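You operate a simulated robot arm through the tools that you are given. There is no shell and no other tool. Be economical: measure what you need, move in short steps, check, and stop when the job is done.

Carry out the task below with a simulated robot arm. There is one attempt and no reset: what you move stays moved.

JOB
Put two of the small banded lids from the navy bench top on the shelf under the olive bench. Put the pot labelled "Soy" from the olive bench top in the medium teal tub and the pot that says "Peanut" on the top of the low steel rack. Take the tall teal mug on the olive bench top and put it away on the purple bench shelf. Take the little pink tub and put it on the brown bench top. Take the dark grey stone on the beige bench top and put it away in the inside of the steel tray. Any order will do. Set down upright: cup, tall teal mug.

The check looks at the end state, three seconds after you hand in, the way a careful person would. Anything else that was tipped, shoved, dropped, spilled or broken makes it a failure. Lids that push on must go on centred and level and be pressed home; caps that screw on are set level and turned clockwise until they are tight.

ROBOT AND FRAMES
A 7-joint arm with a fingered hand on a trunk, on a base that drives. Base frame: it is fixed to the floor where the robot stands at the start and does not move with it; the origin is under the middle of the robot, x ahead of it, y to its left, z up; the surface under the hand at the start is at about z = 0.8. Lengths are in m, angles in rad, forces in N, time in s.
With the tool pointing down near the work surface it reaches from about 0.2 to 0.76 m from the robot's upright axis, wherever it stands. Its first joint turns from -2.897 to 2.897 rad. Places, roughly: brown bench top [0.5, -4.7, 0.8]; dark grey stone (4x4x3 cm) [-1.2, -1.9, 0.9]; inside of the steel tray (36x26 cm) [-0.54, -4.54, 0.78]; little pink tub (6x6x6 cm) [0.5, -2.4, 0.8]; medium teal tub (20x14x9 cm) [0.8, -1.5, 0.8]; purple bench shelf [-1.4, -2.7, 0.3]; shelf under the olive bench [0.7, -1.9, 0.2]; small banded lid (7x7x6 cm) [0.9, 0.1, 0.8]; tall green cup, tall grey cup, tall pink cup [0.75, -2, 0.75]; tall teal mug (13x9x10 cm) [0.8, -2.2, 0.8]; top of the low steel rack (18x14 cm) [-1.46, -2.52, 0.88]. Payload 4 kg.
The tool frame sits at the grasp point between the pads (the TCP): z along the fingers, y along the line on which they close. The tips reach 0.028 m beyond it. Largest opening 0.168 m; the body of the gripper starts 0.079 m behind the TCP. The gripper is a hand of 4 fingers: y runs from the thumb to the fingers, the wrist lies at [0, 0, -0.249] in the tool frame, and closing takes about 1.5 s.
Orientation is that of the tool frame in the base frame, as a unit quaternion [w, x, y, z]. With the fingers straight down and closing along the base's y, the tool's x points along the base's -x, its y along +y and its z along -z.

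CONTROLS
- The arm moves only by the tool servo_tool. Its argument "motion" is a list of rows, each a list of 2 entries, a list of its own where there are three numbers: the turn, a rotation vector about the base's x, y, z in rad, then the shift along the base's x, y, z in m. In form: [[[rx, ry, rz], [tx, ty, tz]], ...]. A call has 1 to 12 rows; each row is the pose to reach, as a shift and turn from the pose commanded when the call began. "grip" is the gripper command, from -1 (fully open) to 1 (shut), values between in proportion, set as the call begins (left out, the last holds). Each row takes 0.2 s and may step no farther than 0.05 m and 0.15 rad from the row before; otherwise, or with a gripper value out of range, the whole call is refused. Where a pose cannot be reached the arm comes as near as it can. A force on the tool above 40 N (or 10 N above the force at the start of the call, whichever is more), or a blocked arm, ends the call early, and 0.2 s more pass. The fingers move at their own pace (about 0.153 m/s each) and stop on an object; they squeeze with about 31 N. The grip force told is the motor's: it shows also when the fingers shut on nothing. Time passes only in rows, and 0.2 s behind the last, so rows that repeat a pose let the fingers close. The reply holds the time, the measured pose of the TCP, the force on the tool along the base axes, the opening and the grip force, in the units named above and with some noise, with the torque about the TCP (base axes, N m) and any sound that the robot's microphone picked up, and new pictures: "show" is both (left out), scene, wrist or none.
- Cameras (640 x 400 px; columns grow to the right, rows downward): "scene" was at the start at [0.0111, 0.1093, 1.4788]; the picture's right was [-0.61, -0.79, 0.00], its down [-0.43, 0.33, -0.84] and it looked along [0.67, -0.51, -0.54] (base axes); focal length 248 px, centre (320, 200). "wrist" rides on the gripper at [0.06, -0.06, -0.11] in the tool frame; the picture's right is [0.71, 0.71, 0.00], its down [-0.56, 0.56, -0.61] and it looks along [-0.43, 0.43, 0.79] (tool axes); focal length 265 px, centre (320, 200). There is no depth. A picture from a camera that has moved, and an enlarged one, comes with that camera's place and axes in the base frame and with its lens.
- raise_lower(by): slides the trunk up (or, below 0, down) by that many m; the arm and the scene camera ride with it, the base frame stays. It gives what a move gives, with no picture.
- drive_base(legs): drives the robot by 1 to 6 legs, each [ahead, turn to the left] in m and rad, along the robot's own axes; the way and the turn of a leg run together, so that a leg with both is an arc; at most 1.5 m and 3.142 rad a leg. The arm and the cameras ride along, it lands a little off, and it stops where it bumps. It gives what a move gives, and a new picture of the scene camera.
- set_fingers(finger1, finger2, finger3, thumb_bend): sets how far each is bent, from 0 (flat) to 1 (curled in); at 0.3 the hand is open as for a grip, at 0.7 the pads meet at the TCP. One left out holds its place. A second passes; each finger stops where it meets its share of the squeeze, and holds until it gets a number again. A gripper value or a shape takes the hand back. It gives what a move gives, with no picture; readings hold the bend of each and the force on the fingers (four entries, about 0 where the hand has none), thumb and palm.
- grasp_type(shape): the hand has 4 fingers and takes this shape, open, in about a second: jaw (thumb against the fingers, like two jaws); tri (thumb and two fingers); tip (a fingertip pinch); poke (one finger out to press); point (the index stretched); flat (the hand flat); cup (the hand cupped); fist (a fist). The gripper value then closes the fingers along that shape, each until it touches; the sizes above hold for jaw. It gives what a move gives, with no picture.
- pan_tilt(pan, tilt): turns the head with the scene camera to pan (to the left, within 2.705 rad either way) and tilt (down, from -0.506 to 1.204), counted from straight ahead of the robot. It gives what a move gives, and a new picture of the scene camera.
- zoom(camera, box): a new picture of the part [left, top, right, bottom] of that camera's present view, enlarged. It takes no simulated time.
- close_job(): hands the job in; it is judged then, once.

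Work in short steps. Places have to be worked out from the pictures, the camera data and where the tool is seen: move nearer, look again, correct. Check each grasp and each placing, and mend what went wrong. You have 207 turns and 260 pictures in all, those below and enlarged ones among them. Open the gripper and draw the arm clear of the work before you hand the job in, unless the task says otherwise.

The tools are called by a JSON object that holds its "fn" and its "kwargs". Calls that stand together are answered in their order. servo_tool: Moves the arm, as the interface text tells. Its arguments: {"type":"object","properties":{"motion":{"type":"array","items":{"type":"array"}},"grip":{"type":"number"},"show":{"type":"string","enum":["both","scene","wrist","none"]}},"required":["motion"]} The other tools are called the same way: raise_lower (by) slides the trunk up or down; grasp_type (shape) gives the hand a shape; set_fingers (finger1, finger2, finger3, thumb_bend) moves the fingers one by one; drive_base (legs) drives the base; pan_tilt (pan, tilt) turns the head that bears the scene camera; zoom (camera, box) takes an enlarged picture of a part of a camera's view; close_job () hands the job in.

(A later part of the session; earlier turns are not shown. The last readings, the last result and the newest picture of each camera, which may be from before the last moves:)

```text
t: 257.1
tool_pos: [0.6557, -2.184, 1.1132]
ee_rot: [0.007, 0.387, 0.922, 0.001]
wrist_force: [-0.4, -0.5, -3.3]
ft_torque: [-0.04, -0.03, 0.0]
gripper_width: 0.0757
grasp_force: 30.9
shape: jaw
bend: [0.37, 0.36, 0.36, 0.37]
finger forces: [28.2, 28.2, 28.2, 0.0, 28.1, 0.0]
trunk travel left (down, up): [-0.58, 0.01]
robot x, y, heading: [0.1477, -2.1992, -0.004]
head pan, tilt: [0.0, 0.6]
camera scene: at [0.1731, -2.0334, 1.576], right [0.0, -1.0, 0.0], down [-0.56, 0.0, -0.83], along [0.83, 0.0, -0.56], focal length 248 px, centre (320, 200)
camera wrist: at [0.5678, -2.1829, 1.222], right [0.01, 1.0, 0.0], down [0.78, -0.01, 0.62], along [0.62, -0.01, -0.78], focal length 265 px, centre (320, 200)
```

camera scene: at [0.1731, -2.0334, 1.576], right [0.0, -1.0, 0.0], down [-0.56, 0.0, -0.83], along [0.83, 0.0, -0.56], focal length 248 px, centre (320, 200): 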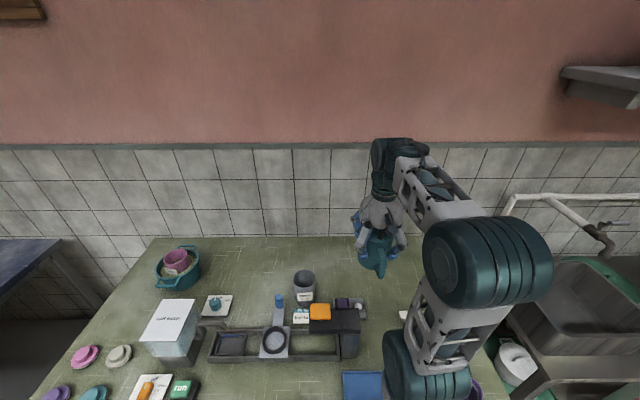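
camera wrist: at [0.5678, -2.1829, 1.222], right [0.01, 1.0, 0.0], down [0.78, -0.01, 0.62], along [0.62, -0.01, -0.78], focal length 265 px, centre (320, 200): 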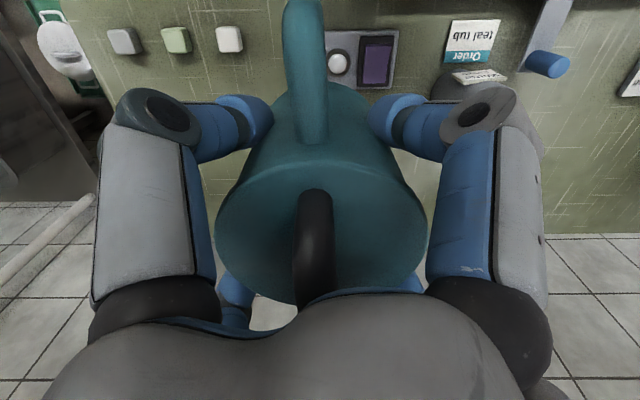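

Mug held. I retract, drive to face the purple bench at y≈-2.65.

{"fn": "servo_tool", "kwargs": {"motion": [[[0, 0, 0], [-0.045, 0, 0]], [[0, 0, 0], [-0.09, 0, 0]], [[0, 0, 0], [-0.13, 0, 0]]], "show": "none"}}

{"fn": "drive_base", "kwargs": {"legs": [[-0.6, 0], [0, -1.571], [0.46, 0], [0, -1.571]]}}

{"fn": "raise_lower", "kwargs": {"by": -0.4}}

{"fn": "pan_tilt", "kwargs": {"pan": 0.2, "tilt": 0.5}}

```text
t: 257.9
tool_pos: [0.5245, -2.1849, 1.1126]
ee_rot: [0.007, 0.388, 0.922, 0.002]
wrist_force: [0.4, -0.8, -3.1]
ft_torque: [0.01, -0.05, -0.01]
gripper_width: 0.0757
grasp_force: 30.7
shape: jaw
bend: [0.37, 0.36, 0.36, 0.37]
finger forces: [28.2, 28.3, 28.4, 0.1, 28.0, 0.0]
trunk travel left (down, up): [-0.58, 0.01]
robot x, y, heading: [0.1419, -2.1962, -0.011]
head pan, tilt: [0.0, 0.6]
```

```text
t: 271.3
tool_pos: [-0.8348, -2.6657, 1.1119]
ee_rot: [0.002, 0.919, -0.395, -0.007]
wrist_force: [-0.1, 0.2, -3.1]
ft_torque: [0.0, 0.02, -0.01]
gripper_width: 0.0751
grasp_force: 30.9
shape: jaw
bend: [0.37, 0.36, 0.36, 0.38]
finger forces: [27.8, 28.2, 28.1, 0.0, 27.5, 0.0]
trunk travel left (down, up): [-0.58, 0.01]
robot x, y, heading: [-0.4525, -2.6565, 3.119]
head pan, tilt: [0.0, 0.6]
camera scene: at [-0.4863, -2.82, 1.576], right [0.02, 1.0, 0.0], down [0.56, -0.01, -0.82], along [-0.82, 0.02, -0.57], focal length 248 px, centre (320, 200)
```

scene: 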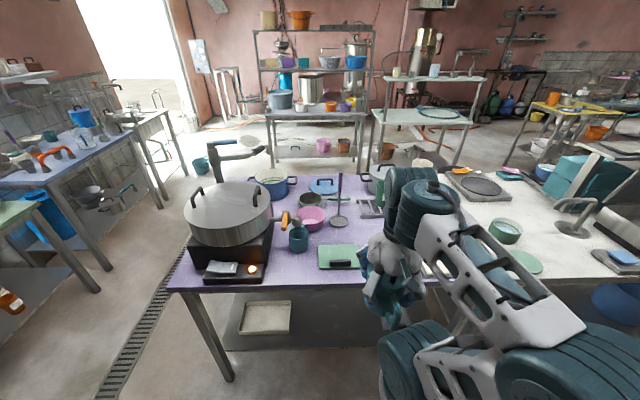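

```text
t: 275.1
tool_pos: [-0.8353, -2.6656, 0.7127]
ee_rot: [0.001, 0.919, -0.395, -0.006]
wrist_force: [0.1, 0.3, -2.1]
ft_torque: [0.0, 0.02, 0.0]
gripper_width: 0.075
grasp_force: 30.8
shape: jaw
bend: [0.37, 0.36, 0.36, 0.38]
finger forces: [27.8, 28.2, 28.2, 0.1, 27.5, 0.0]
trunk travel left (down, up): [-0.18, 0.41]
robot x, y, heading: [-0.4535, -2.6575, 3.114]
head pan, tilt: [0.0, 0.6]
```

```text
t: 275.9
tool_pos: [-0.8355, -2.6647, 0.712]
ee_rot: [0.001, 0.918, -0.395, -0.006]
wrist_force: [-0.9, 0.2, -2.9]
ft_torque: [0.02, 0.06, 0.01]
gripper_width: 0.0749
grasp_force: 31.3
shape: jaw
bend: [0.37, 0.36, 0.36, 0.38]
finger forces: [27.8, 28.2, 28.2, 0.0, 27.5, 0.0]
trunk travel left (down, up): [-0.18, 0.41]
robot x, y, heading: [-0.4541, -2.6617, 3.122]
head pan, tilt: [0.201, 0.499]
camera scene: at [-0.4874, -2.8382, 1.185], right [-0.18, 0.98, 0.0], down [0.47, 0.09, -0.88], along [-0.86, -0.16, -0.48], focal length 248 px, centre (320, 200)
```

scene: 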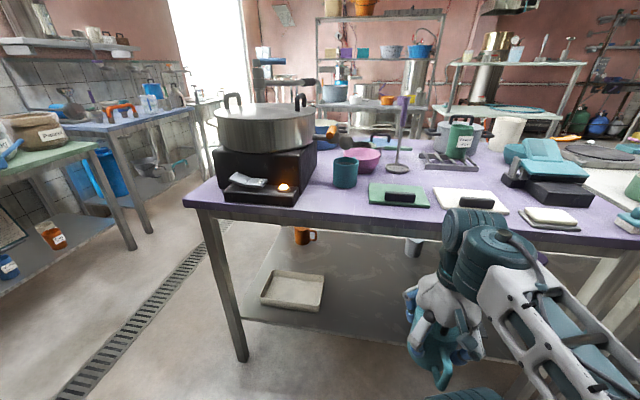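

The shelf front has free room around (-1.21,-2.67). I drive 7 cm closer, lower the trunk fully and drop the hand in front of the bench.

{"fn": "drive_base", "kwargs": {"legs": [[0.07, 0]]}}

{"fn": "raise_lower", "kwargs": {"by": -0.17}}

{"fn": "servo_tool", "kwargs": {"motion": [[[0, 0, 0], [0, 0, -0.04]], [[0, 0, 0], [0, 0, -0.08]], [[0, 0, 0], [0, 0, -0.12]]]}}

```text
t: 276.9
tool_pos: [-0.9047, -2.6639, 0.7126]
ee_rot: [0.001, 0.918, -0.396, -0.007]
wrist_force: [0.4, -1.0, -3.0]
ft_torque: [0.0, 0.02, 0.01]
gripper_width: 0.0748
grasp_force: 30.8
shape: jaw
bend: [0.37, 0.36, 0.36, 0.38]
finger forces: [27.8, 28.3, 28.2, 0.0, 27.6, 0.1]
trunk travel left (down, up): [-0.18, 0.41]
robot x, y, heading: [-0.5232, -2.6568, 3.126]
head pan, tilt: [0.201, 0.499]
camera scene: at [-0.5569, -2.8367, 1.1851], right [-0.18, 0.98, 0.0], down [0.47, 0.09, -0.88], along [-0.86, -0.16, -0.48], focal length 248 px, centre (320, 200)
```

scene: 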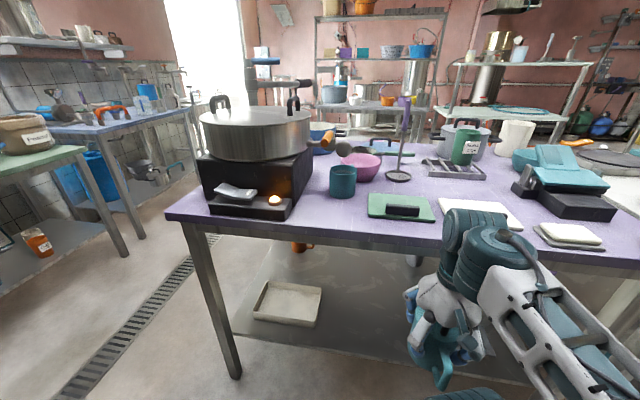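

```text
t: 278.8
tool_pos: [-0.9051, -2.6627, 0.5416]
ee_rot: [0.001, 0.919, -0.395, -0.006]
wrist_force: [0.4, 0.1, -3.2]
ft_torque: [-0.01, 0.04, 0.02]
gripper_width: 0.0748
grasp_force: 30.6
shape: jaw
bend: [0.37, 0.36, 0.36, 0.38]
finger forces: [27.8, 28.3, 28.2, 0.0, 27.7, 0.0]
trunk travel left (down, up): [-0.01, 0.58]
robot x, y, heading: [-0.5232, -2.6539, 3.115]
head pan, tilt: [0.201, 0.499]
```

```text
t: 279.6
tool_pos: [-0.9044, -2.6641, 0.4213]
ee_rot: [0.002, 0.918, -0.397, -0.006]
wrist_force: [0.6, -0.1, -2.2]
ft_torque: [0.03, 0.02, 0.02]
gripper_width: 0.0747
grasp_force: 31.0
shape: jaw
bend: [0.37, 0.36, 0.36, 0.38]
finger forces: [28.0, 28.5, 28.7, 0.1, 27.5, 0.0]
trunk travel left (down, up): [-0.01, 0.58]
robot x, y, heading: [-0.5217, -2.6534, 3.124]
head pan, tilt: [0.201, 0.499]
camera scene: at [-0.5569, -2.8369, 1.0151], right [-0.18, 0.98, 0.0], down [0.47, 0.09, -0.88], along [-0.86, -0.16, -0.48], focal length 248 px, centre (320, 200)
camera wrist: at [-0.8184, -2.6664, 0.53], right [-0.03, -1.0, 0.0], down [-0.78, 0.02, 0.63], along [-0.62, 0.02, -0.78], focal length 265 px, centre (320, 200)
```

scene: 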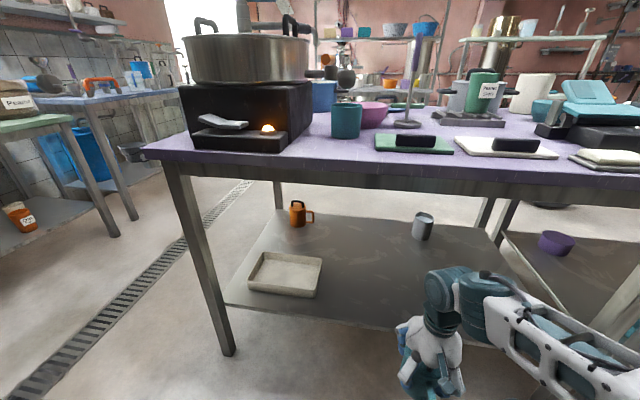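
wrist: 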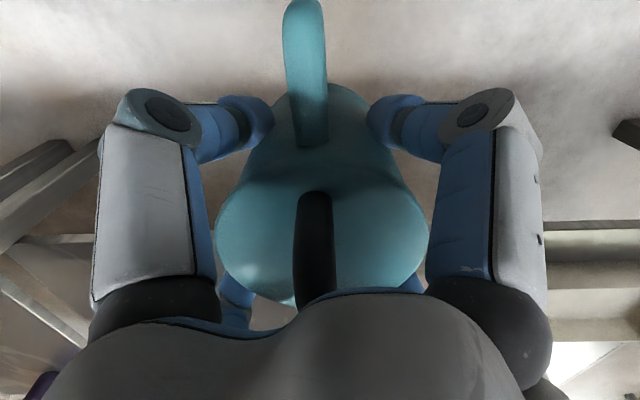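

Shelf at z≈0.29, clear. Reach forward beneath the top in steps.

{"fn": "servo_tool", "kwargs": {"motion": [[[0, 0, 0], [-0.04, 0, 0]], [[0, 0, 0], [-0.08, 0, 0]], [[0, 0, 0], [-0.12, 0, 0]], [[0, 0, 0], [-0.16, 0, 0]], [[0, 0, 0], [-0.2, 0, 0]]]}}

```text
t: 280.8
tool_pos: [-1.1047, -2.6626, 0.4206]
ee_rot: [0.002, 0.918, -0.396, -0.007]
wrist_force: [0.2, 0.4, -2.6]
ft_torque: [0.02, 0.04, -0.03]
gripper_width: 0.0745
grasp_force: 31.2
shape: jaw
bend: [0.37, 0.36, 0.36, 0.38]
finger forces: [28.0, 28.3, 28.5, 0.0, 27.4, 0.1]
trunk travel left (down, up): [-0.01, 0.58]
robot x, y, heading: [-0.5232, -2.6568, 3.121]
head pan, tilt: [0.201, 0.499]
camera scene: at [-0.5569, -2.8367, 1.0151], right [-0.18, 0.98, 0.0], down [0.47, 0.09, -0.88], along [-0.86, -0.16, -0.48], focal length 248 px, centre (320, 200)
camera wrist: at [-1.0183, -2.6647, 0.53], right [-0.03, -1.0, 0.0], down [-0.78, 0.02, 0.62], along [-0.62, 0.02, -0.78], focal length 265 px, centre (320, 200)
```

scene: 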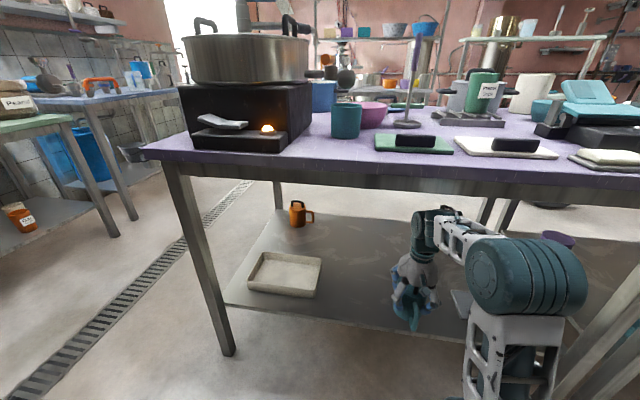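
wrist: 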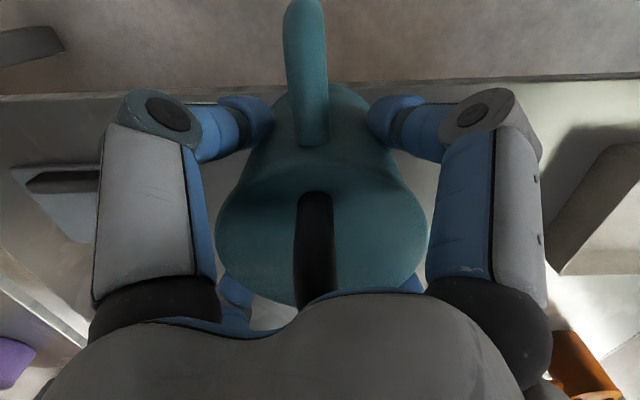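

Shelf area is free (flat item to the left at y≈-2.35, tray at y≈-2.95). Go forward 0.13 m and lower to near contact.

{"fn": "servo_tool", "kwargs": {"motion": [[[0, 0, 0], [-0.04, 0, 0]], [[0, 0, 0], [-0.08, 0, -0.005]], [[0, 0, 0], [-0.12, 0, -0.01]], [[0, 0, 0], [-0.13, 0, -0.03]], [[0, 0, 0], [-0.13, 0, -0.04]], [[0, 0, 0], [-0.13, 0, -0.048]], [[0, 0, 0], [-0.13, 0, -0.054]], [[0, 0, 0], [-0.13, 0, -0.06]], [[0, 0, 0], [-0.13, 0, -0.066]], [[0, 0, 0], [-0.13, 0, -0.072]]]}}

```text
t: 283.0
tool_pos: [-1.2356, -2.6646, 0.3499]
ee_rot: [0.001, 0.918, -0.396, -0.006]
wrist_force: [-0.5, -0.2, -2.6]
ft_torque: [0.02, 0.02, -0.01]
gripper_width: 0.0745
grasp_force: 31.2
shape: jaw
bend: [0.37, 0.36, 0.36, 0.38]
finger forces: [28.0, 28.3, 28.5, 0.1, 27.4, 0.0]
trunk travel left (down, up): [-0.01, 0.58]
robot x, y, heading: [-0.5217, -2.6593, 3.121]
head pan, tilt: [0.201, 0.499]
camera scene: at [-0.5571, -2.8367, 1.0151], right [-0.18, 0.98, 0.0], down [0.47, 0.09, -0.88], along [-0.86, -0.16, -0.48], focal length 248 px, centre (320, 200)
camera wrist: at [-1.1483, -2.6658, 0.4592], right [-0.03, -1.0, 0.0], down [-0.78, 0.02, 0.62], along [-0.62, 0.02, -0.78], focal length 265 px, centre (320, 200)
```

scene: 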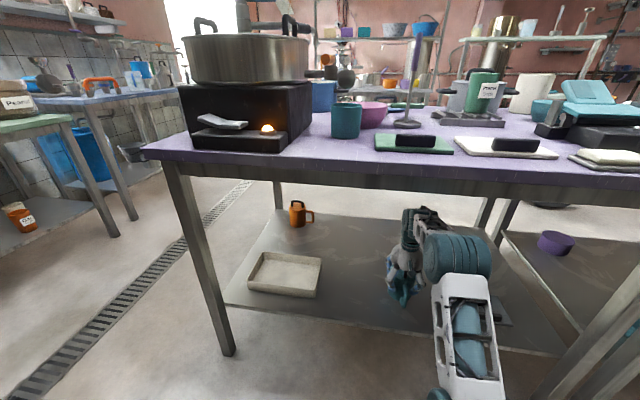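
wrist: 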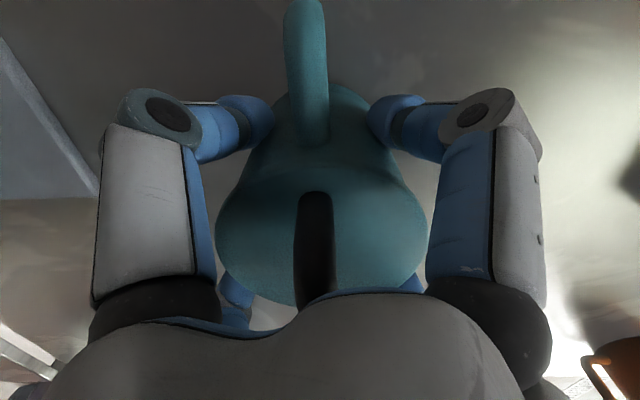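

No contact yet; continue down.

{"fn": "servo_tool", "kwargs": {"motion": [[[0, 0, 0], [0, 0, -0.007]], [[0, 0, 0], [0, 0, -0.014]], [[0, 0, 0], [0, 0, -0.021]], [[0, 0, 0], [0, 0, -0.028]], [[0, 0, 0], [0, 0, -0.035]], [[0, 0, 0], [0, 0, -0.042]], [[0, 0, 0], [0, 0, -0.049]], [[0, 0, 0], [0, 0, -0.056]]]}}

```text
t: 283.7
tool_pos: [-1.2357, -2.6643, 0.3409]
ee_rot: [0.004, 0.918, -0.396, -0.011]
wrist_force: [8.2, 0.3, 26.4]
ft_torque: [0.04, -0.51, 0.03]
gripper_width: 0.0758
grasp_force: 31.0
shape: jaw
bend: [0.8, 0.36, 0.36, 0.37]
finger forces: [33.6, 31.6, 31.5, 0.1, 33.0, 0.0]
trunk travel left (down, up): [-0.01, 0.58]
robot x, y, heading: [-0.523, -2.6577, 3.124]
head pan, tilt: [0.201, 0.499]
stopped in row 3: the force on the tool passed its limit at 46 N (the readings are from after the stop); the commanded pose is now the measured one
camera scene: at [-0.5547, -2.8367, 1.0155], right [-0.18, 0.98, 0.0], down [0.47, 0.09, -0.88], along [-0.86, -0.16, -0.48], focal length 248 px, centre (320, 200)
camera wrist: at [-1.1488, -2.6658, 0.4494], right [-0.03, -1.0, 0.0], down [-0.77, 0.02, 0.63], along [-0.63, 0.02, -0.77], focal length 265 px, centre (320, 200)
```

scene: 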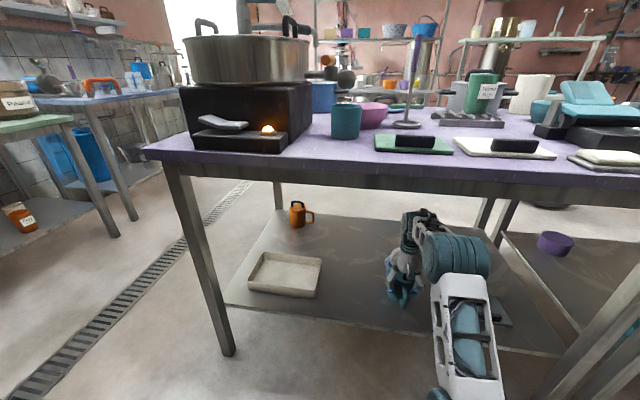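
wrist: 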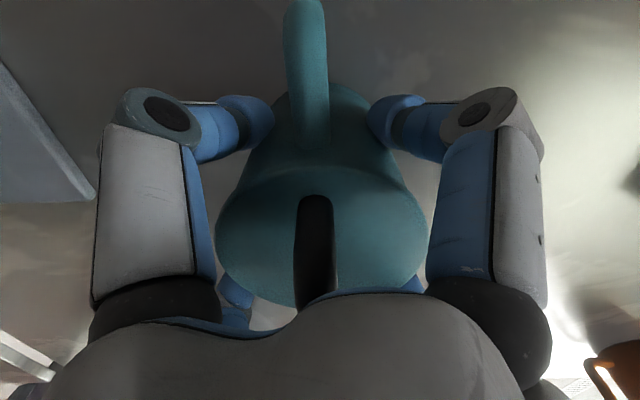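

Seated on the shelf. Ease 2 mm and open.

{"fn": "servo_tool", "kwargs": {"motion": [[[0, 0, 0], [0, 0, 0.002]]], "show": "none"}}

{"fn": "servo_tool", "kwargs": {"motion": [[[0, 0, 0], [0, 0, 0]], [[0, 0, 0], [0, 0, 0]], [[0, 0, 0], [0, 0, 0]], [[0, 0, 0], [0, 0, 0]]], "grip": -1, "show": "wrist"}}

```text
t: 284.1
tool_pos: [-1.2365, -2.6636, 0.34]
ee_rot: [0.004, 0.918, -0.395, -0.011]
wrist_force: [4.4, 0.0, 22.9]
ft_torque: [0.03, -0.43, 0.0]
gripper_width: 0.0757
grasp_force: 31.6
shape: jaw
bend: [0.8, 0.36, 0.36, 0.37]
finger forces: [32.7, 31.9, 31.8, 0.0, 32.3, 0.1]
trunk travel left (down, up): [-0.01, 0.58]
robot x, y, heading: [-0.5245, -2.6603, 3.12]
head pan, tilt: [0.201, 0.499]
```

```text
t: 285.1
tool_pos: [-1.2374, -2.6649, 0.339]
ee_rot: [0.003, 0.918, -0.397, -0.009]
wrist_force: [-0.2, 0.6, 0.3]
ft_torque: [0.02, -0.01, 0.01]
gripper_width: 0.1679
grasp_force: 0.1
shape: jaw
bend: [0.3, 0.3, 0.3, 0.3]
finger forces: [0.0, 0.0, 0.0, 0.0, 0.0, 0.0]
trunk travel left (down, up): [-0.01, 0.58]
robot x, y, heading: [-0.526, -2.6566, 3.117]
head pan, tilt: [0.201, 0.499]
camera wrist: at [-1.1491, -2.6656, 0.4476], right [-0.03, -1.0, 0.0], down [-0.78, 0.02, 0.63], along [-0.63, 0.02, -0.78], focal length 265 px, centre (320, 200)
```

wrist: 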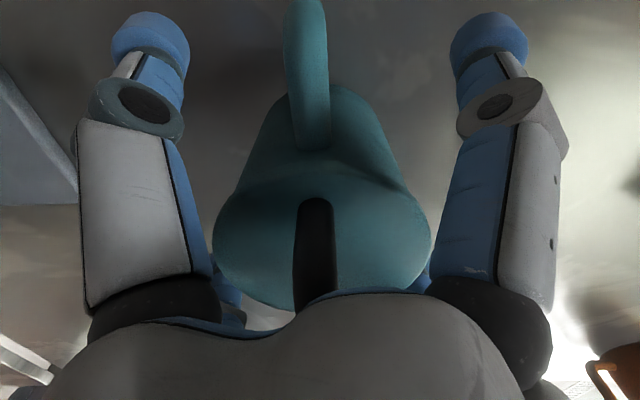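

Mug stands upright. Rise straight 0.11 m above it, then draw out.

{"fn": "servo_tool", "kwargs": {"motion": [[[0, 0, 0], [0, 0, 0.04]], [[0, 0, 0], [0, 0, 0.08]], [[0, 0, 0], [0, 0, 0.11]], [[0, 0, 0], [0.045, 0, 0.11]], [[0, 0, 0], [0.09, 0, 0.11]], [[0, 0, 0], [0.135, 0, 0.11]], [[0, 0, 0], [0.18, 0, 0.11]], [[0, 0, 0], [0.225, 0, 0.11]], [[0, 0, 0], [0.27, 0, 0.11]], [[0, 0, 0], [0.315, 0, 0.11]], [[0, 0, 0], [0.34, 0, 0.11]]], "show": "scene"}}

```text
t: 287.5
tool_pos: [-0.8957, -2.6634, 0.4498]
ee_rot: [0.003, 0.918, -0.396, -0.009]
wrist_force: [0.0, 0.7, -0.1]
ft_torque: [-0.03, 0.01, 0.03]
gripper_width: 0.1681
grasp_force: 0.0
shape: jaw
bend: [0.3, 0.3, 0.3, 0.3]
finger forces: [0.1, 0.0, 0.0, 0.1, 0.0, 0.0]
trunk travel left (down, up): [-0.01, 0.58]
robot x, y, heading: [-0.5239, -2.6579, 3.119]
head pan, tilt: [0.201, 0.499]
camera scene: at [-0.5569, -2.8368, 1.0151], right [-0.18, 0.98, 0.0], down [0.47, 0.09, -0.88], along [-0.86, -0.16, -0.48], focal length 248 px, centre (320, 200)
```

scene: 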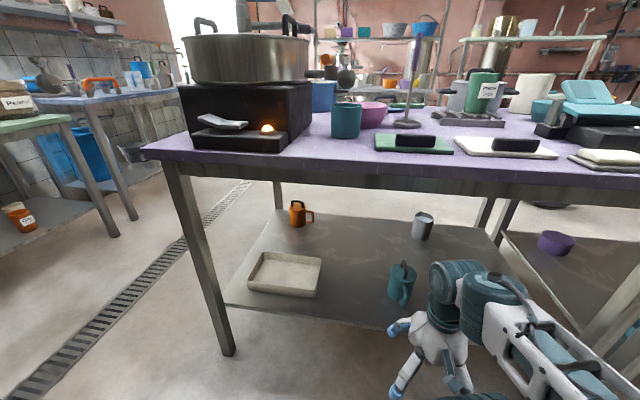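

Mug is upright on the purple bench shelf. Now raise the trunk and go for the second lid on the navy bench.

{"fn": "raise_lower", "kwargs": {"by": 0.4}}

{"fn": "raise_lower", "kwargs": {"by": 0.17}}

{"fn": "drive_base", "kwargs": {"legs": [[-0.2, 0], [0, -1.55], [1.3, 0], [1.2, 0], [0, -1.571]]}}

{"fn": "pan_tilt", "kwargs": {"pan": 0, "tilt": 0.7}}

```text
t: 291.4
tool_pos: [-0.8963, -2.664, 0.8499]
ee_rot: [0.003, 0.918, -0.395, -0.009]
wrist_force: [-0.7, -0.4, -0.2]
ft_torque: [-0.01, -0.01, -0.02]
gripper_width: 0.168
grasp_force: 0.1
shape: jaw
bend: [0.3, 0.3, 0.3, 0.3]
finger forces: [0.0, 0.1, 0.0, 0.1, 0.0, 0.0]
trunk travel left (down, up): [-0.41, 0.18]
robot x, y, heading: [-0.524, -2.6572, 3.125]
head pan, tilt: [0.201, 0.499]
```

```text
t: 293.3
tool_pos: [-0.8975, -2.6647, 1.0194]
ee_rot: [0.003, 0.918, -0.396, -0.008]
wrist_force: [-0.1, 0.0, -0.5]
ft_torque: [0.01, -0.02, 0.02]
gripper_width: 0.1678
grasp_force: 0.0
shape: jaw
bend: [0.3, 0.3, 0.3, 0.3]
finger forces: [0.1, 0.0, 0.0, 0.1, 0.1, 0.0]
trunk travel left (down, up): [-0.58, 0.01]
robot x, y, heading: [-0.5217, -2.6572, 3.12]
head pan, tilt: [0.201, 0.499]
```

```text
t: 314.2
tool_pos: [0.033, -0.1529, 1.0203]
ee_rot: [0.008, 0.381, 0.925, 0.004]
wrist_force: [-0.5, -0.3, -0.2]
ft_torque: [0.0, 0.02, 0.0]
gripper_width: 0.1681
grasp_force: 0.0
shape: jaw
bend: [0.3, 0.3, 0.3, 0.3]
finger forces: [0.0, 0.0, 0.0, 0.0, 0.0, 0.0]
trunk travel left (down, up): [-0.58, 0.01]
robot x, y, heading: [-0.3366, -0.1752, 0.013]
head pan, tilt: [0.201, 0.499]
camera scene: at [-0.3108, 0.0099, 1.5851], right [0.21, -0.98, 0.0], down [-0.47, -0.1, -0.88], along [0.86, 0.19, -0.48], focal length 248 px, centre (320, 200)
```

scene: 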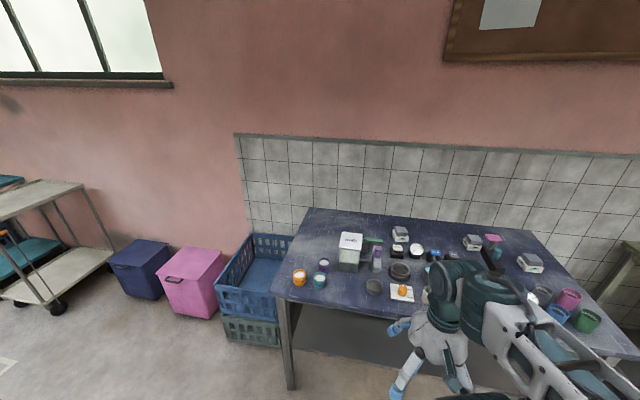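

```text
t: 314.9
tool_pos: [0.0324, -0.1524, 1.0205]
ee_rot: [0.009, 0.38, 0.925, 0.003]
wrist_force: [-0.4, 0.6, -0.1]
ft_torque: [-0.03, 0.0, 0.02]
gripper_width: 0.1677
grasp_force: 0.0
shape: jaw
bend: [0.3, 0.3, 0.3, 0.3]
finger forces: [0.0, 0.0, 0.0, 0.0, 0.0, 0.0]
trunk travel left (down, up): [-0.58, 0.01]
robot x, y, heading: [-0.3411, -0.1732, 0.011]
head pan, tilt: [0.0, 0.7]
camera scene: at [-0.3147, -0.0081, 1.5674], right [0.01, -1.0, 0.0], down [-0.64, -0.01, -0.77], along [0.77, 0.01, -0.64], focal length 248 px, centre (320, 200)
```

scene: 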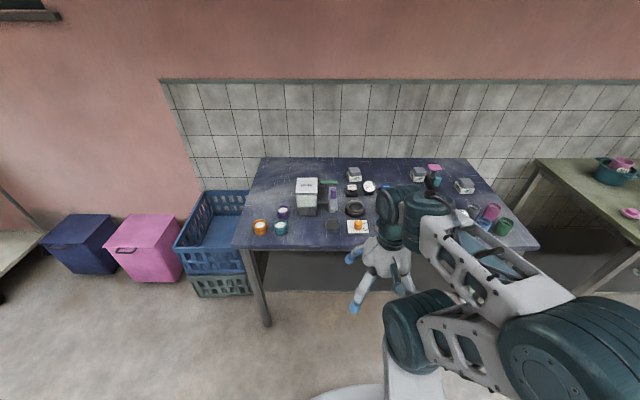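

Zoom on the remaining boxes to compare sizes.

{"fn": "zoom", "kwargs": {"camera": "scene", "box": [335, 155, 485, 205]}}

```text
4.27 times, centred on (410, 180) of scene
camera zoom: at [-0.3147, -0.0081, 1.5674], right [0.01, -1.0, 0.0], down [-0.64, -0.01, -0.77], along [0.77, 0.01, -0.64], focal length 1058 px, centre (-64, 285)
```

zoom: 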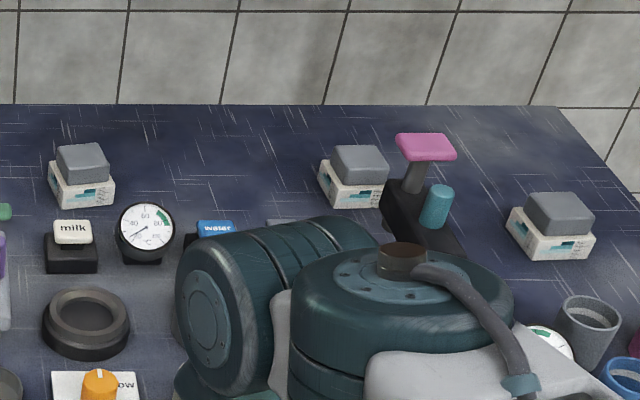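

Box 2 (small, ~0.778,-0.173, yawed ≈+0.3 rad) is my target. I raise the hand, yaw to match, then drive in.

{"fn": "servo_tool", "kwargs": {"motion": [[[0, 0, 0.13], [0, 0, 0.03]], [[0, 0, 0.27], [0, 0, 0.06]], [[0, 0, 0.41], [0, 0, 0.09]], [[0, 0, 0.55], [0, 0, 0.1]], [[0, 0, 0.69], [0, 0, 0.1]], [[0, 0, 0.83], [0, 0, 0.1]], [[0, 0, 0.96], [0, 0, 0.1]], [[0, 0, 1.07], [0, 0, 0.1]]], "show": "none"}}

{"fn": "drive_base", "kwargs": {"legs": [[0.46, 0]]}}

{"fn": "servo_tool", "kwargs": {"motion": [[[0, 0, 0], [0.04, 0, 0]], [[0, 0, 0], [0.08, 0, 0]], [[0, 0, 0], [0.12, 0, 0]], [[0, 0, 0], [0.15, 0, -0.02]]]}}

```text
t: 316.8
tool_pos: [0.0351, -0.152, 1.1199]
ee_rot: [0.006, -0.145, 0.989, 0.007]
wrist_force: [-0.1, -0.1, 0.2]
ft_torque: [0.01, 0.01, 0.01]
gripper_width: 0.1678
grasp_force: 0.0
shape: jaw
bend: [0.3, 0.3, 0.3, 0.3]
finger forces: [0.0, 0.1, 0.0, 0.0, 0.1, 0.0]
trunk travel left (down, up): [-0.58, 0.01]
robot x, y, heading: [-0.3397, -0.1766, 0.01]
head pan, tilt: [0.0, 0.7]
```

```text
t: 319.5
tool_pos: [0.492, -0.1459, 1.1179]
ee_rot: [0.007, -0.145, 0.989, 0.007]
wrist_force: [-0.3, 0.1, -0.5]
ft_torque: [0.0, -0.02, 0.0]
gripper_width: 0.1678
grasp_force: 0.1
shape: jaw
bend: [0.3, 0.3, 0.3, 0.3]
finger forces: [0.0, 0.1, 0.0, 0.1, 0.0, 0.0]
trunk travel left (down, up): [-0.58, 0.01]
robot x, y, heading: [0.1237, -0.1659, 0.013]
head pan, tilt: [0.0, 0.7]
camera scene: at [0.1442, -0.0022, 1.5674], right [0.01, -1.0, 0.0], down [-0.64, -0.01, -0.76], along [0.76, 0.01, -0.64], focal length 248 px, centre (320, 200)
```

scene: 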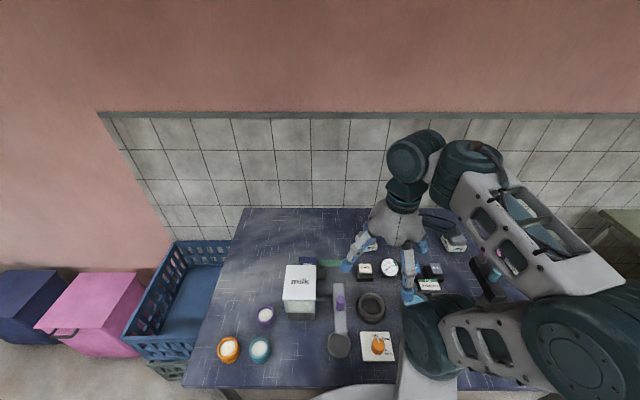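

```text
t: 320.5
tool_pos: [0.6424, -0.1456, 1.0996]
ee_rot: [0.006, -0.144, 0.99, 0.007]
wrist_force: [0.1, 0.2, -0.3]
ft_torque: [0.0, -0.04, 0.01]
gripper_width: 0.1679
grasp_force: 0.1
shape: jaw
bend: [0.3, 0.3, 0.3, 0.3]
finger forces: [0.0, 0.0, 0.0, 0.1, 0.1, 0.0]
trunk travel left (down, up): [-0.58, 0.01]
robot x, y, heading: [0.1194, -0.1675, 0.011]
head pan, tilt: [0.0, 0.7]
camera scene: at [0.1445, -0.0019, 1.5673], right [0.01, -1.0, 0.0], down [-0.64, -0.01, -0.76], along [0.76, 0.01, -0.64], focal length 248 px, centre (320, 200)
camera wrist: at [0.6013, -0.2218, 1.2067], right [-0.88, 0.47, 0.0], down [0.37, 0.68, 0.63], along [0.3, 0.55, -0.78], focal length 265 px, centre (320, 200)
```

scene: 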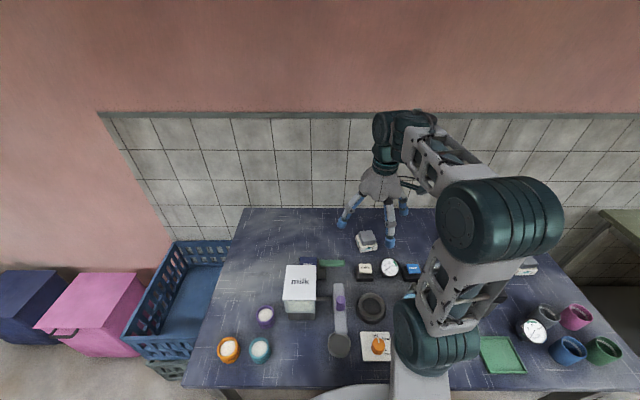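
wrist: 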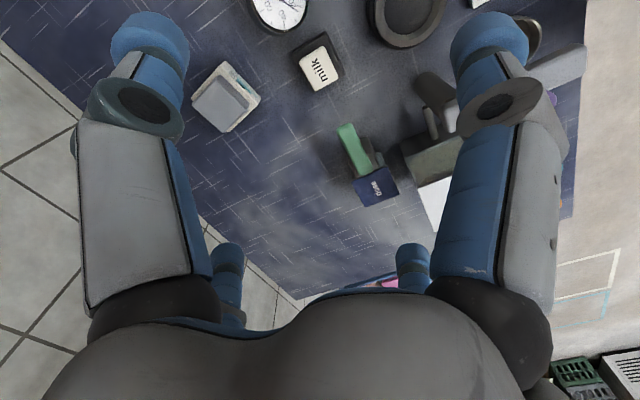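

Box 2 at about (0.765,-0.180), edges aligned with the hand. I move above with a narrower opening (11 cm) to avoid the "milk" switch.

{"fn": "servo_tool", "kwargs": {"motion": [[[0, 0, 0], [0.035, -0.01, -0.03]], [[0, 0, 0], [0.07, -0.02, -0.06]], [[0, 0, 0], [0.1, -0.03, -0.09]], [[0, 0, 0], [0.122, -0.035, -0.13]], [[0, 0, 0], [0.122, -0.035, -0.15]]], "grip": -0.31, "show": "wrist"}}

```text
t: 321.7
tool_pos: [0.7654, -0.1811, 0.9486]
ee_rot: [0.007, -0.146, 0.989, 0.008]
wrist_force: [-0.4, 0.0, 0.6]
ft_torque: [0.03, 0.02, 0.01]
gripper_width: 0.1105
grasp_force: 0.0
shape: jaw
bend: [0.27, 0.27, 0.27, 0.27]
finger forces: [0.0, 0.0, 0.0, 0.0, 0.0, 0.1]
trunk travel left (down, up): [-0.58, 0.01]
robot x, y, heading: [0.1207, -0.1679, 0.014]
head pan, tilt: [0.0, 0.7]
camera wrist: at [0.7232, -0.2574, 1.0572], right [-0.88, 0.47, 0.0], down [0.37, 0.68, 0.63], along [0.3, 0.55, -0.78], focal length 265 px, centre (320, 200)
```

wrist: 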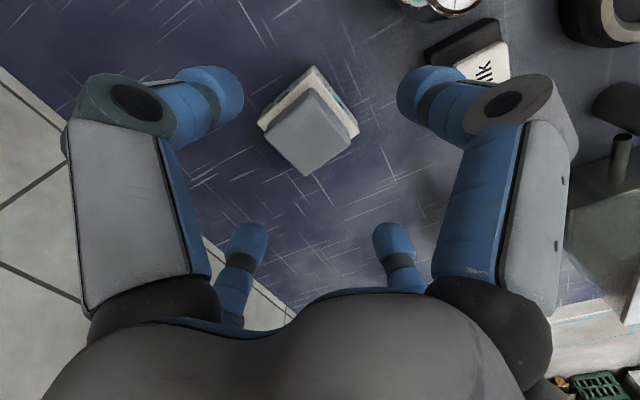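

Centre (0.775,-0.182). Shift and descend to z≈0.832.

{"fn": "servo_tool", "kwargs": {"motion": [[[0, 0, 0], [0.013, -0.001, -0.03]], [[0, 0, 0], [0.013, -0.001, -0.06]], [[0, 0, 0], [0.013, -0.001, -0.09]], [[0, 0, 0], [0.013, -0.001, -0.105]], [[0, 0, 0], [0.013, -0.001, -0.116]]]}}

```text
t: 322.9
tool_pos: [0.7765, -0.1823, 0.8335]
ee_rot: [0.007, -0.146, 0.989, 0.007]
wrist_force: [-0.4, -0.1, -0.1]
ft_torque: [0.0, 0.0, -0.01]
gripper_width: 0.1107
grasp_force: 0.0
shape: jaw
bend: [0.27, 0.27, 0.27, 0.27]
finger forces: [0.0, 0.0, 0.1, 0.1, 0.0, 0.0]
trunk travel left (down, up): [-0.58, 0.01]
robot x, y, heading: [0.1202, -0.1692, 0.014]
head pan, tilt: [0.0, 0.7]
camera scene: at [0.1438, -0.0022, 1.5674], right [0.01, -1.0, 0.0], down [-0.64, -0.01, -0.76], along [0.76, 0.01, -0.64], focal length 248 px, centre (320, 200)
camera wrist: at [0.7351, -0.2587, 0.9421], right [-0.88, 0.47, 0.0], down [0.37, 0.68, 0.63], along [0.3, 0.55, -0.78], focal length 265 px, centre (320, 200)
```

scene: 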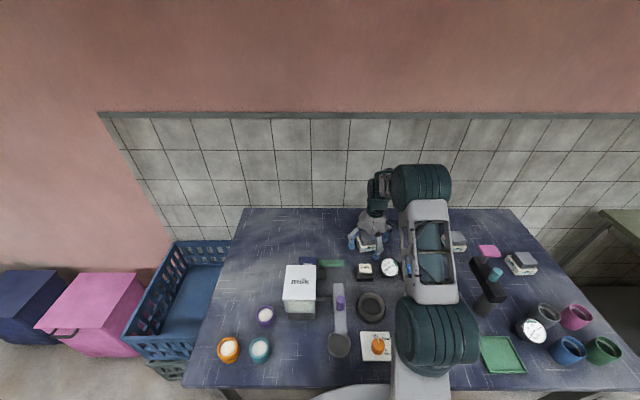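
wrist: 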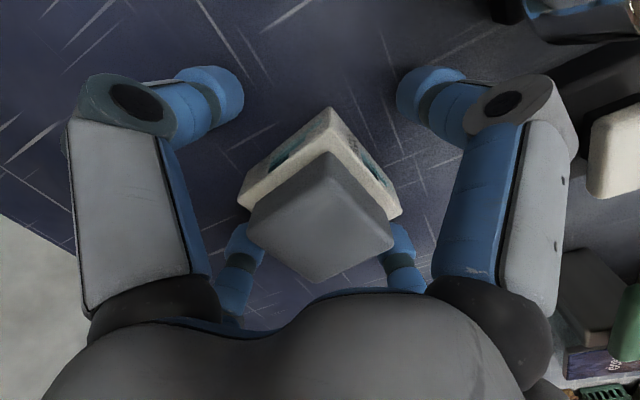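

Well placed, no contact. Close.

{"fn": "servo_tool", "kwargs": {"motion": [[[0, 0, 0], [0, 0, 0]], [[0, 0, 0], [0, 0, 0]], [[0, 0, 0], [0, 0, 0]], [[0, 0, 0], [0, 0, 0]], [[0, 0, 0], [0, 0, 0]], [[0, 0, 0], [0, 0, 0]]], "grip": 1, "show": "wrist"}}

```text
t: 324.3
tool_pos: [0.7782, -0.1823, 0.8343]
ee_rot: [0.006, -0.145, 0.989, 0.007]
wrist_force: [-0.5, 0.6, -0.5]
ft_torque: [-0.03, 0.02, -0.01]
gripper_width: 0.0577
grasp_force: 31.4
shape: jaw
bend: [0.79, 0.38, 0.79, 0.46]
finger forces: [28.3, 27.7, 28.2, 0.0, 28.0, 0.0]
trunk travel left (down, up): [-0.58, 0.01]
robot x, y, heading: [0.1183, -0.1698, 0.014]
head pan, tilt: [0.0, 0.7]
camera wrist: at [0.7352, -0.2586, 0.9421], right [-0.88, 0.47, 0.0], down [0.37, 0.68, 0.63], along [0.3, 0.55, -0.78], focal length 265 px, centre (320, 200)
```

wrist: 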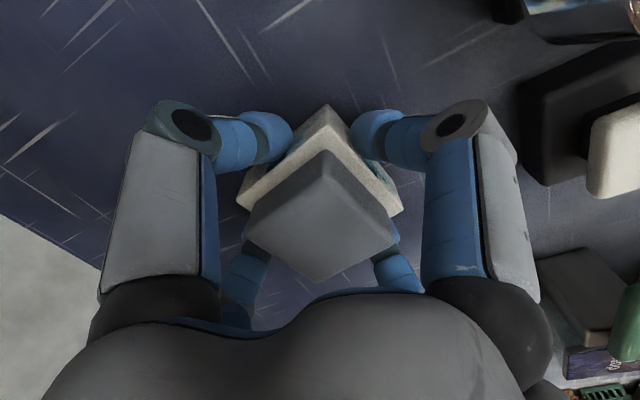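

Held; apparent size matches box 1. Lift and retract.

{"fn": "servo_tool", "kwargs": {"motion": [[[0, 0, 0], [0, 0, 0.03]], [[0, 0, 0], [0, 0, 0.07]], [[0, 0, 0], [0, 0, 0.11]], [[0, 0, 0], [-0.02, 0, 0.15]], [[0, 0, 0], [-0.05, 0, 0.19]], [[0, 0, 0], [-0.08, 0, 0.22]], [[0, 0, 0], [-0.11, 0, 0.25]], [[0, 0, 0], [-0.15, 0, 0.27]], [[0, 0, 0], [-0.19, 0, 0.28]], [[0, 0, 0], [-0.23, 0, 0.28]], [[0, 0, 0], [-0.27, 0, 0.28]]]}}

```text
t: 326.7
tool_pos: [0.5071, -0.1841, 1.1132]
ee_rot: [0.006, -0.146, 0.989, 0.007]
wrist_force: [0.1, 0.5, -0.6]
ft_torque: [0.0, -0.01, 0.01]
gripper_width: 0.0577
grasp_force: 31.1
shape: jaw
bend: [0.79, 0.38, 0.79, 0.46]
finger forces: [28.3, 27.7, 28.0, 0.0, 27.9, 0.0]
trunk travel left (down, up): [-0.58, 0.01]
robot x, y, heading: [0.1177, -0.1683, 0.014]
head pan, tilt: [0.0, 0.7]
camera scene: at [0.1432, -0.0026, 1.5674], right [0.01, -1.0, 0.0], down [-0.64, -0.01, -0.77], along [0.77, 0.01, -0.64], focal length 248 px, centre (320, 200)
camera wrist: at [0.4653, -0.2597, 1.2218], right [-0.88, 0.47, 0.0], down [0.37, 0.68, 0.63], along [0.3, 0.55, -0.78], focal length 265 px, centre (320, 200)
```

scene: 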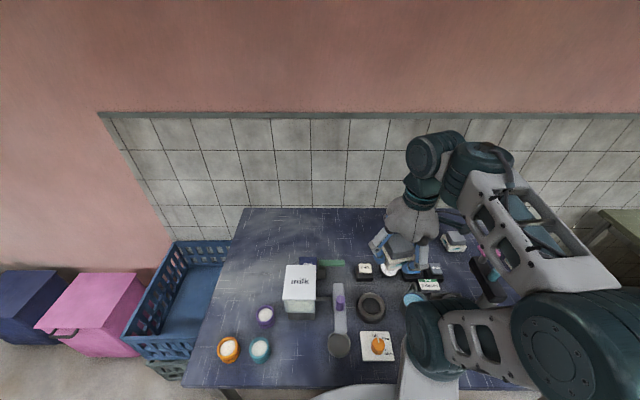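
wrist: 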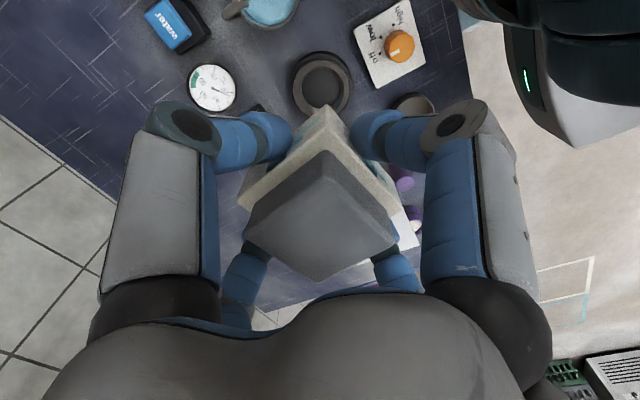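

Drive to the olive bench, y≈-1.70, next to lid 1's place.

{"fn": "drive_base", "kwargs": {"legs": [[-0.47, 0], [0, -1.585], [1.0, 0], [0.54, 0], [0, 1.571], [0.14, 0]]}}

{"fn": "raise_lower", "kwargs": {"by": -0.4}}

{"fn": "pan_tilt", "kwargs": {"pan": -0.1, "tilt": 0.6}}

```text
t: 345.6
tool_pos: [0.1981, -1.7182, 1.1136]
ee_rot: [0.006, -0.15, 0.989, 0.007]
wrist_force: [0.4, -0.2, -0.8]
ft_torque: [-0.01, 0.03, 0.03]
gripper_width: 0.0572
grasp_force: 30.8
shape: jaw
bend: [0.79, 0.38, 0.79, 0.46]
finger forces: [27.8, 27.7, 28.1, 0.0, 28.0, 0.0]
trunk travel left (down, up): [-0.58, 0.01]
robot x, y, heading: [-0.191, -1.7013, 0.028]
head pan, tilt: [0.0, 0.7]
camera scene: at [-0.168, -1.5413, 1.5673], right [0.03, -1.0, 0.0], down [-0.64, -0.02, -0.76], along [0.76, 0.02, -0.64], focal length 248 px, centre (320, 200)
```

scene: 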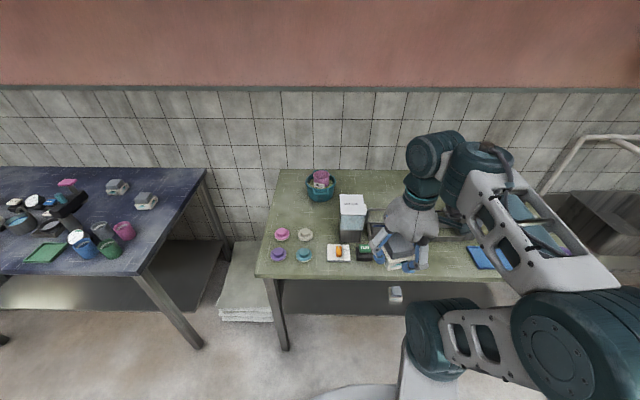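

```text
t: 349.5
tool_pos: [0.1973, -1.7196, 0.7138]
ee_rot: [0.006, -0.15, 0.989, 0.008]
wrist_force: [-0.3, 0.6, -2.3]
ft_torque: [0.0, -0.02, -0.02]
gripper_width: 0.0571
grasp_force: 30.5
shape: jaw
bend: [0.79, 0.38, 0.79, 0.46]
finger forces: [27.7, 27.7, 28.0, 0.1, 28.1, 0.0]
trunk travel left (down, up): [-0.18, 0.41]
robot x, y, heading: [-0.1891, -1.7063, 0.025]
head pan, tilt: [0.0, 0.7]
```

```text
t: 350.1
tool_pos: [0.1968, -1.7168, 0.7129]
ee_rot: [0.006, -0.151, 0.988, 0.007]
wrist_force: [-0.4, -0.2, -2.1]
ft_torque: [0.0, 0.0, 0.05]
gripper_width: 0.057
grasp_force: 30.7
shape: jaw
bend: [0.79, 0.38, 0.79, 0.46]
finger forces: [27.7, 27.7, 28.0, 0.0, 28.1, 0.0]
trunk travel left (down, up): [-0.18, 0.41]
robot x, y, heading: [-0.1895, -1.7055, 0.029]
head pan, tilt: [-0.099, 0.6]
camera scene: at [-0.1658, -1.55, 1.176], right [-0.07, -1.0, 0.0], down [-0.56, 0.04, -0.82], along [0.82, -0.06, -0.57], focal length 248 px, centre (320, 200)
```

scene: 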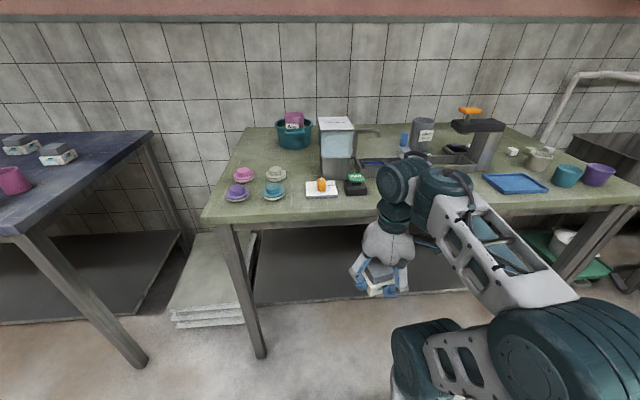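

Soy stands fine. Lower the trunk and hand, then reach in under the top.

{"fn": "raise_lower", "kwargs": {"by": -0.17}}

{"fn": "servo_tool", "kwargs": {"motion": [[[0, 0, 0], [0, 0, -0.05]], [[0, 0, 0], [0, 0, -0.1]], [[0, 0, 0], [0, 0, -0.15]], [[0, 0, 0], [0, 0, -0.19]], [[0, 0, 0], [0.045, 0, -0.19]], [[0, 0, 0], [0.09, 0, -0.19]], [[0, 0, 0], [0.135, 0, -0.19]], [[0, 0, 0], [0.18, 0, -0.19]]]}}

```text
t: 352.1
tool_pos: [0.1979, -1.7175, 0.5431]
ee_rot: [0.006, -0.151, 0.989, 0.007]
wrist_force: [0.8, -0.1, -1.2]
ft_torque: [-0.02, -0.02, 0.0]
gripper_width: 0.0571
grasp_force: 30.7
shape: jaw
bend: [0.79, 0.38, 0.79, 0.46]
finger forces: [27.6, 27.7, 28.0, 0.1, 28.0, 0.0]
trunk travel left (down, up): [-0.01, 0.58]
robot x, y, heading: [-0.1899, -1.7067, 0.028]
head pan, tilt: [-0.099, 0.6]
```

```text
t: 353.9
tool_pos: [0.3777, -1.7183, 0.352]
ee_rot: [0.006, -0.151, 0.988, 0.007]
wrist_force: [-0.2, -0.6, -0.6]
ft_torque: [0.01, 0.04, 0.01]
gripper_width: 0.0571
grasp_force: 31.4
shape: jaw
bend: [0.79, 0.38, 0.79, 0.46]
finger forces: [27.8, 27.8, 28.2, 0.1, 28.0, 0.1]
trunk travel left (down, up): [-0.01, 0.58]
robot x, y, heading: [-0.1912, -1.7061, 0.023]
head pan, tilt: [-0.099, 0.6]
camera scene: at [-0.166, -1.55, 1.006], right [-0.07, -1.0, 0.0], down [-0.56, 0.04, -0.83], along [0.82, -0.06, -0.56], focal length 248 px, centre (320, 200)
camera wrist: at [0.3368, -1.7938, 0.4607], right [-0.89, 0.46, 0.0], down [0.36, 0.69, 0.63], along [0.29, 0.56, -0.78], focal length 265 px, centre (320, 200)
```

scene: 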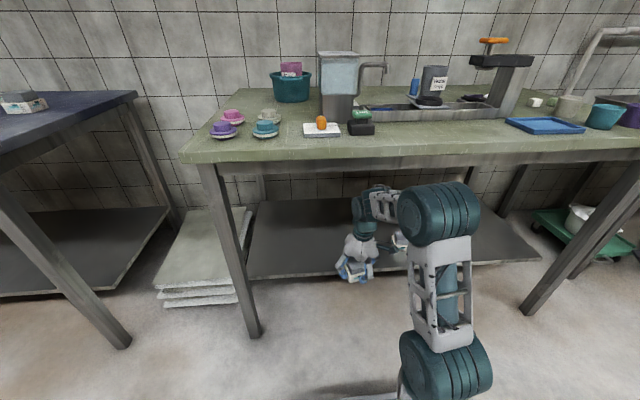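
wrist: 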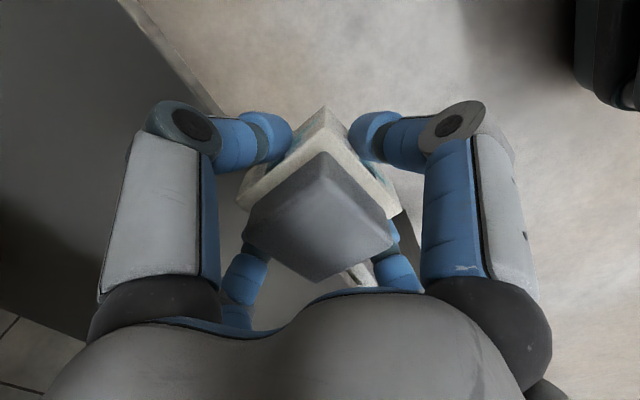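

Clear. Continue in to x≈0.56 and lower until contact.

{"fn": "servo_tool", "kwargs": {"motion": [[[0, 0, 0], [0.045, 0, 0]], [[0, 0, 0], [0.09, 0, -0.005]], [[0, 0, 0], [0.135, 0, -0.015]], [[0, 0, 0], [0.178, 0, -0.03]], [[0, 0, 0], [0.18, 0, -0.045]], [[0, 0, 0], [0.18, 0, -0.053]], [[0, 0, 0], [0.18, 0, -0.06]], [[0, 0, 0], [0.18, 0, -0.067]], [[0, 0, 0], [0.18, 0, -0.074]], [[0, 0, 0], [0.18, 0, -0.081]]]}}

```text
t: 356.1
tool_pos: [0.5602, -1.7181, 0.2816]
ee_rot: [0.011, -0.152, 0.988, 0.007]
wrist_force: [-6.3, 1.5, 23.9]
ft_torque: [0.09, 0.32, 0.03]
gripper_width: 0.0579
grasp_force: 30.7
shape: jaw
bend: [0.79, 0.8, 0.8, 0.46]
finger forces: [33.2, 32.8, 31.6, 0.1, 32.5, 0.0]
trunk travel left (down, up): [-0.01, 0.58]
robot x, y, heading: [-0.1861, -1.7078, 0.029]
head pan, tilt: [-0.099, 0.6]
stopped in row 10: the force on the tool passed its limit at 46 N (the readings are from after the stop); the commanded pose is now the measured one
camera scene: at [-0.1679, -1.55, 1.0063], right [-0.07, -1.0, 0.0], down [-0.56, 0.04, -0.83], along [0.82, -0.06, -0.56], focal length 248 px, centre (320, 200)
camera wrist: at [0.518, -1.7947, 0.39], right [-0.89, 0.46, -0.01], down [0.35, 0.69, 0.63], along [0.3, 0.56, -0.77], focal length 265 px, centre (320, 200)
```

scene: 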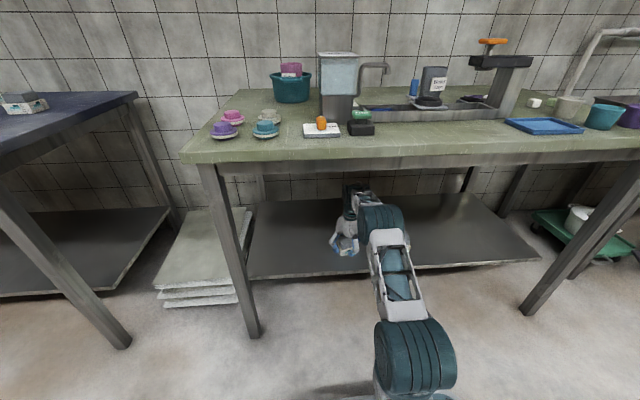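
wrist: 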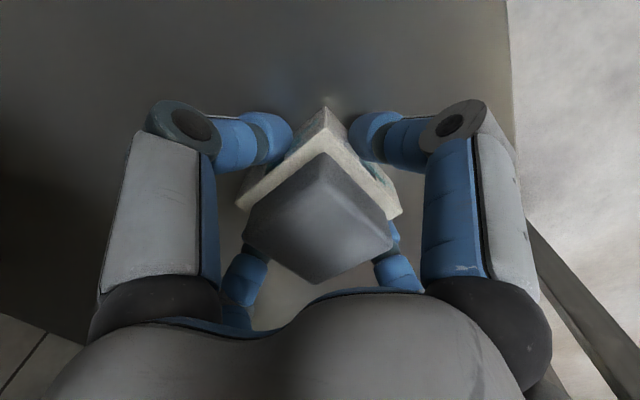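

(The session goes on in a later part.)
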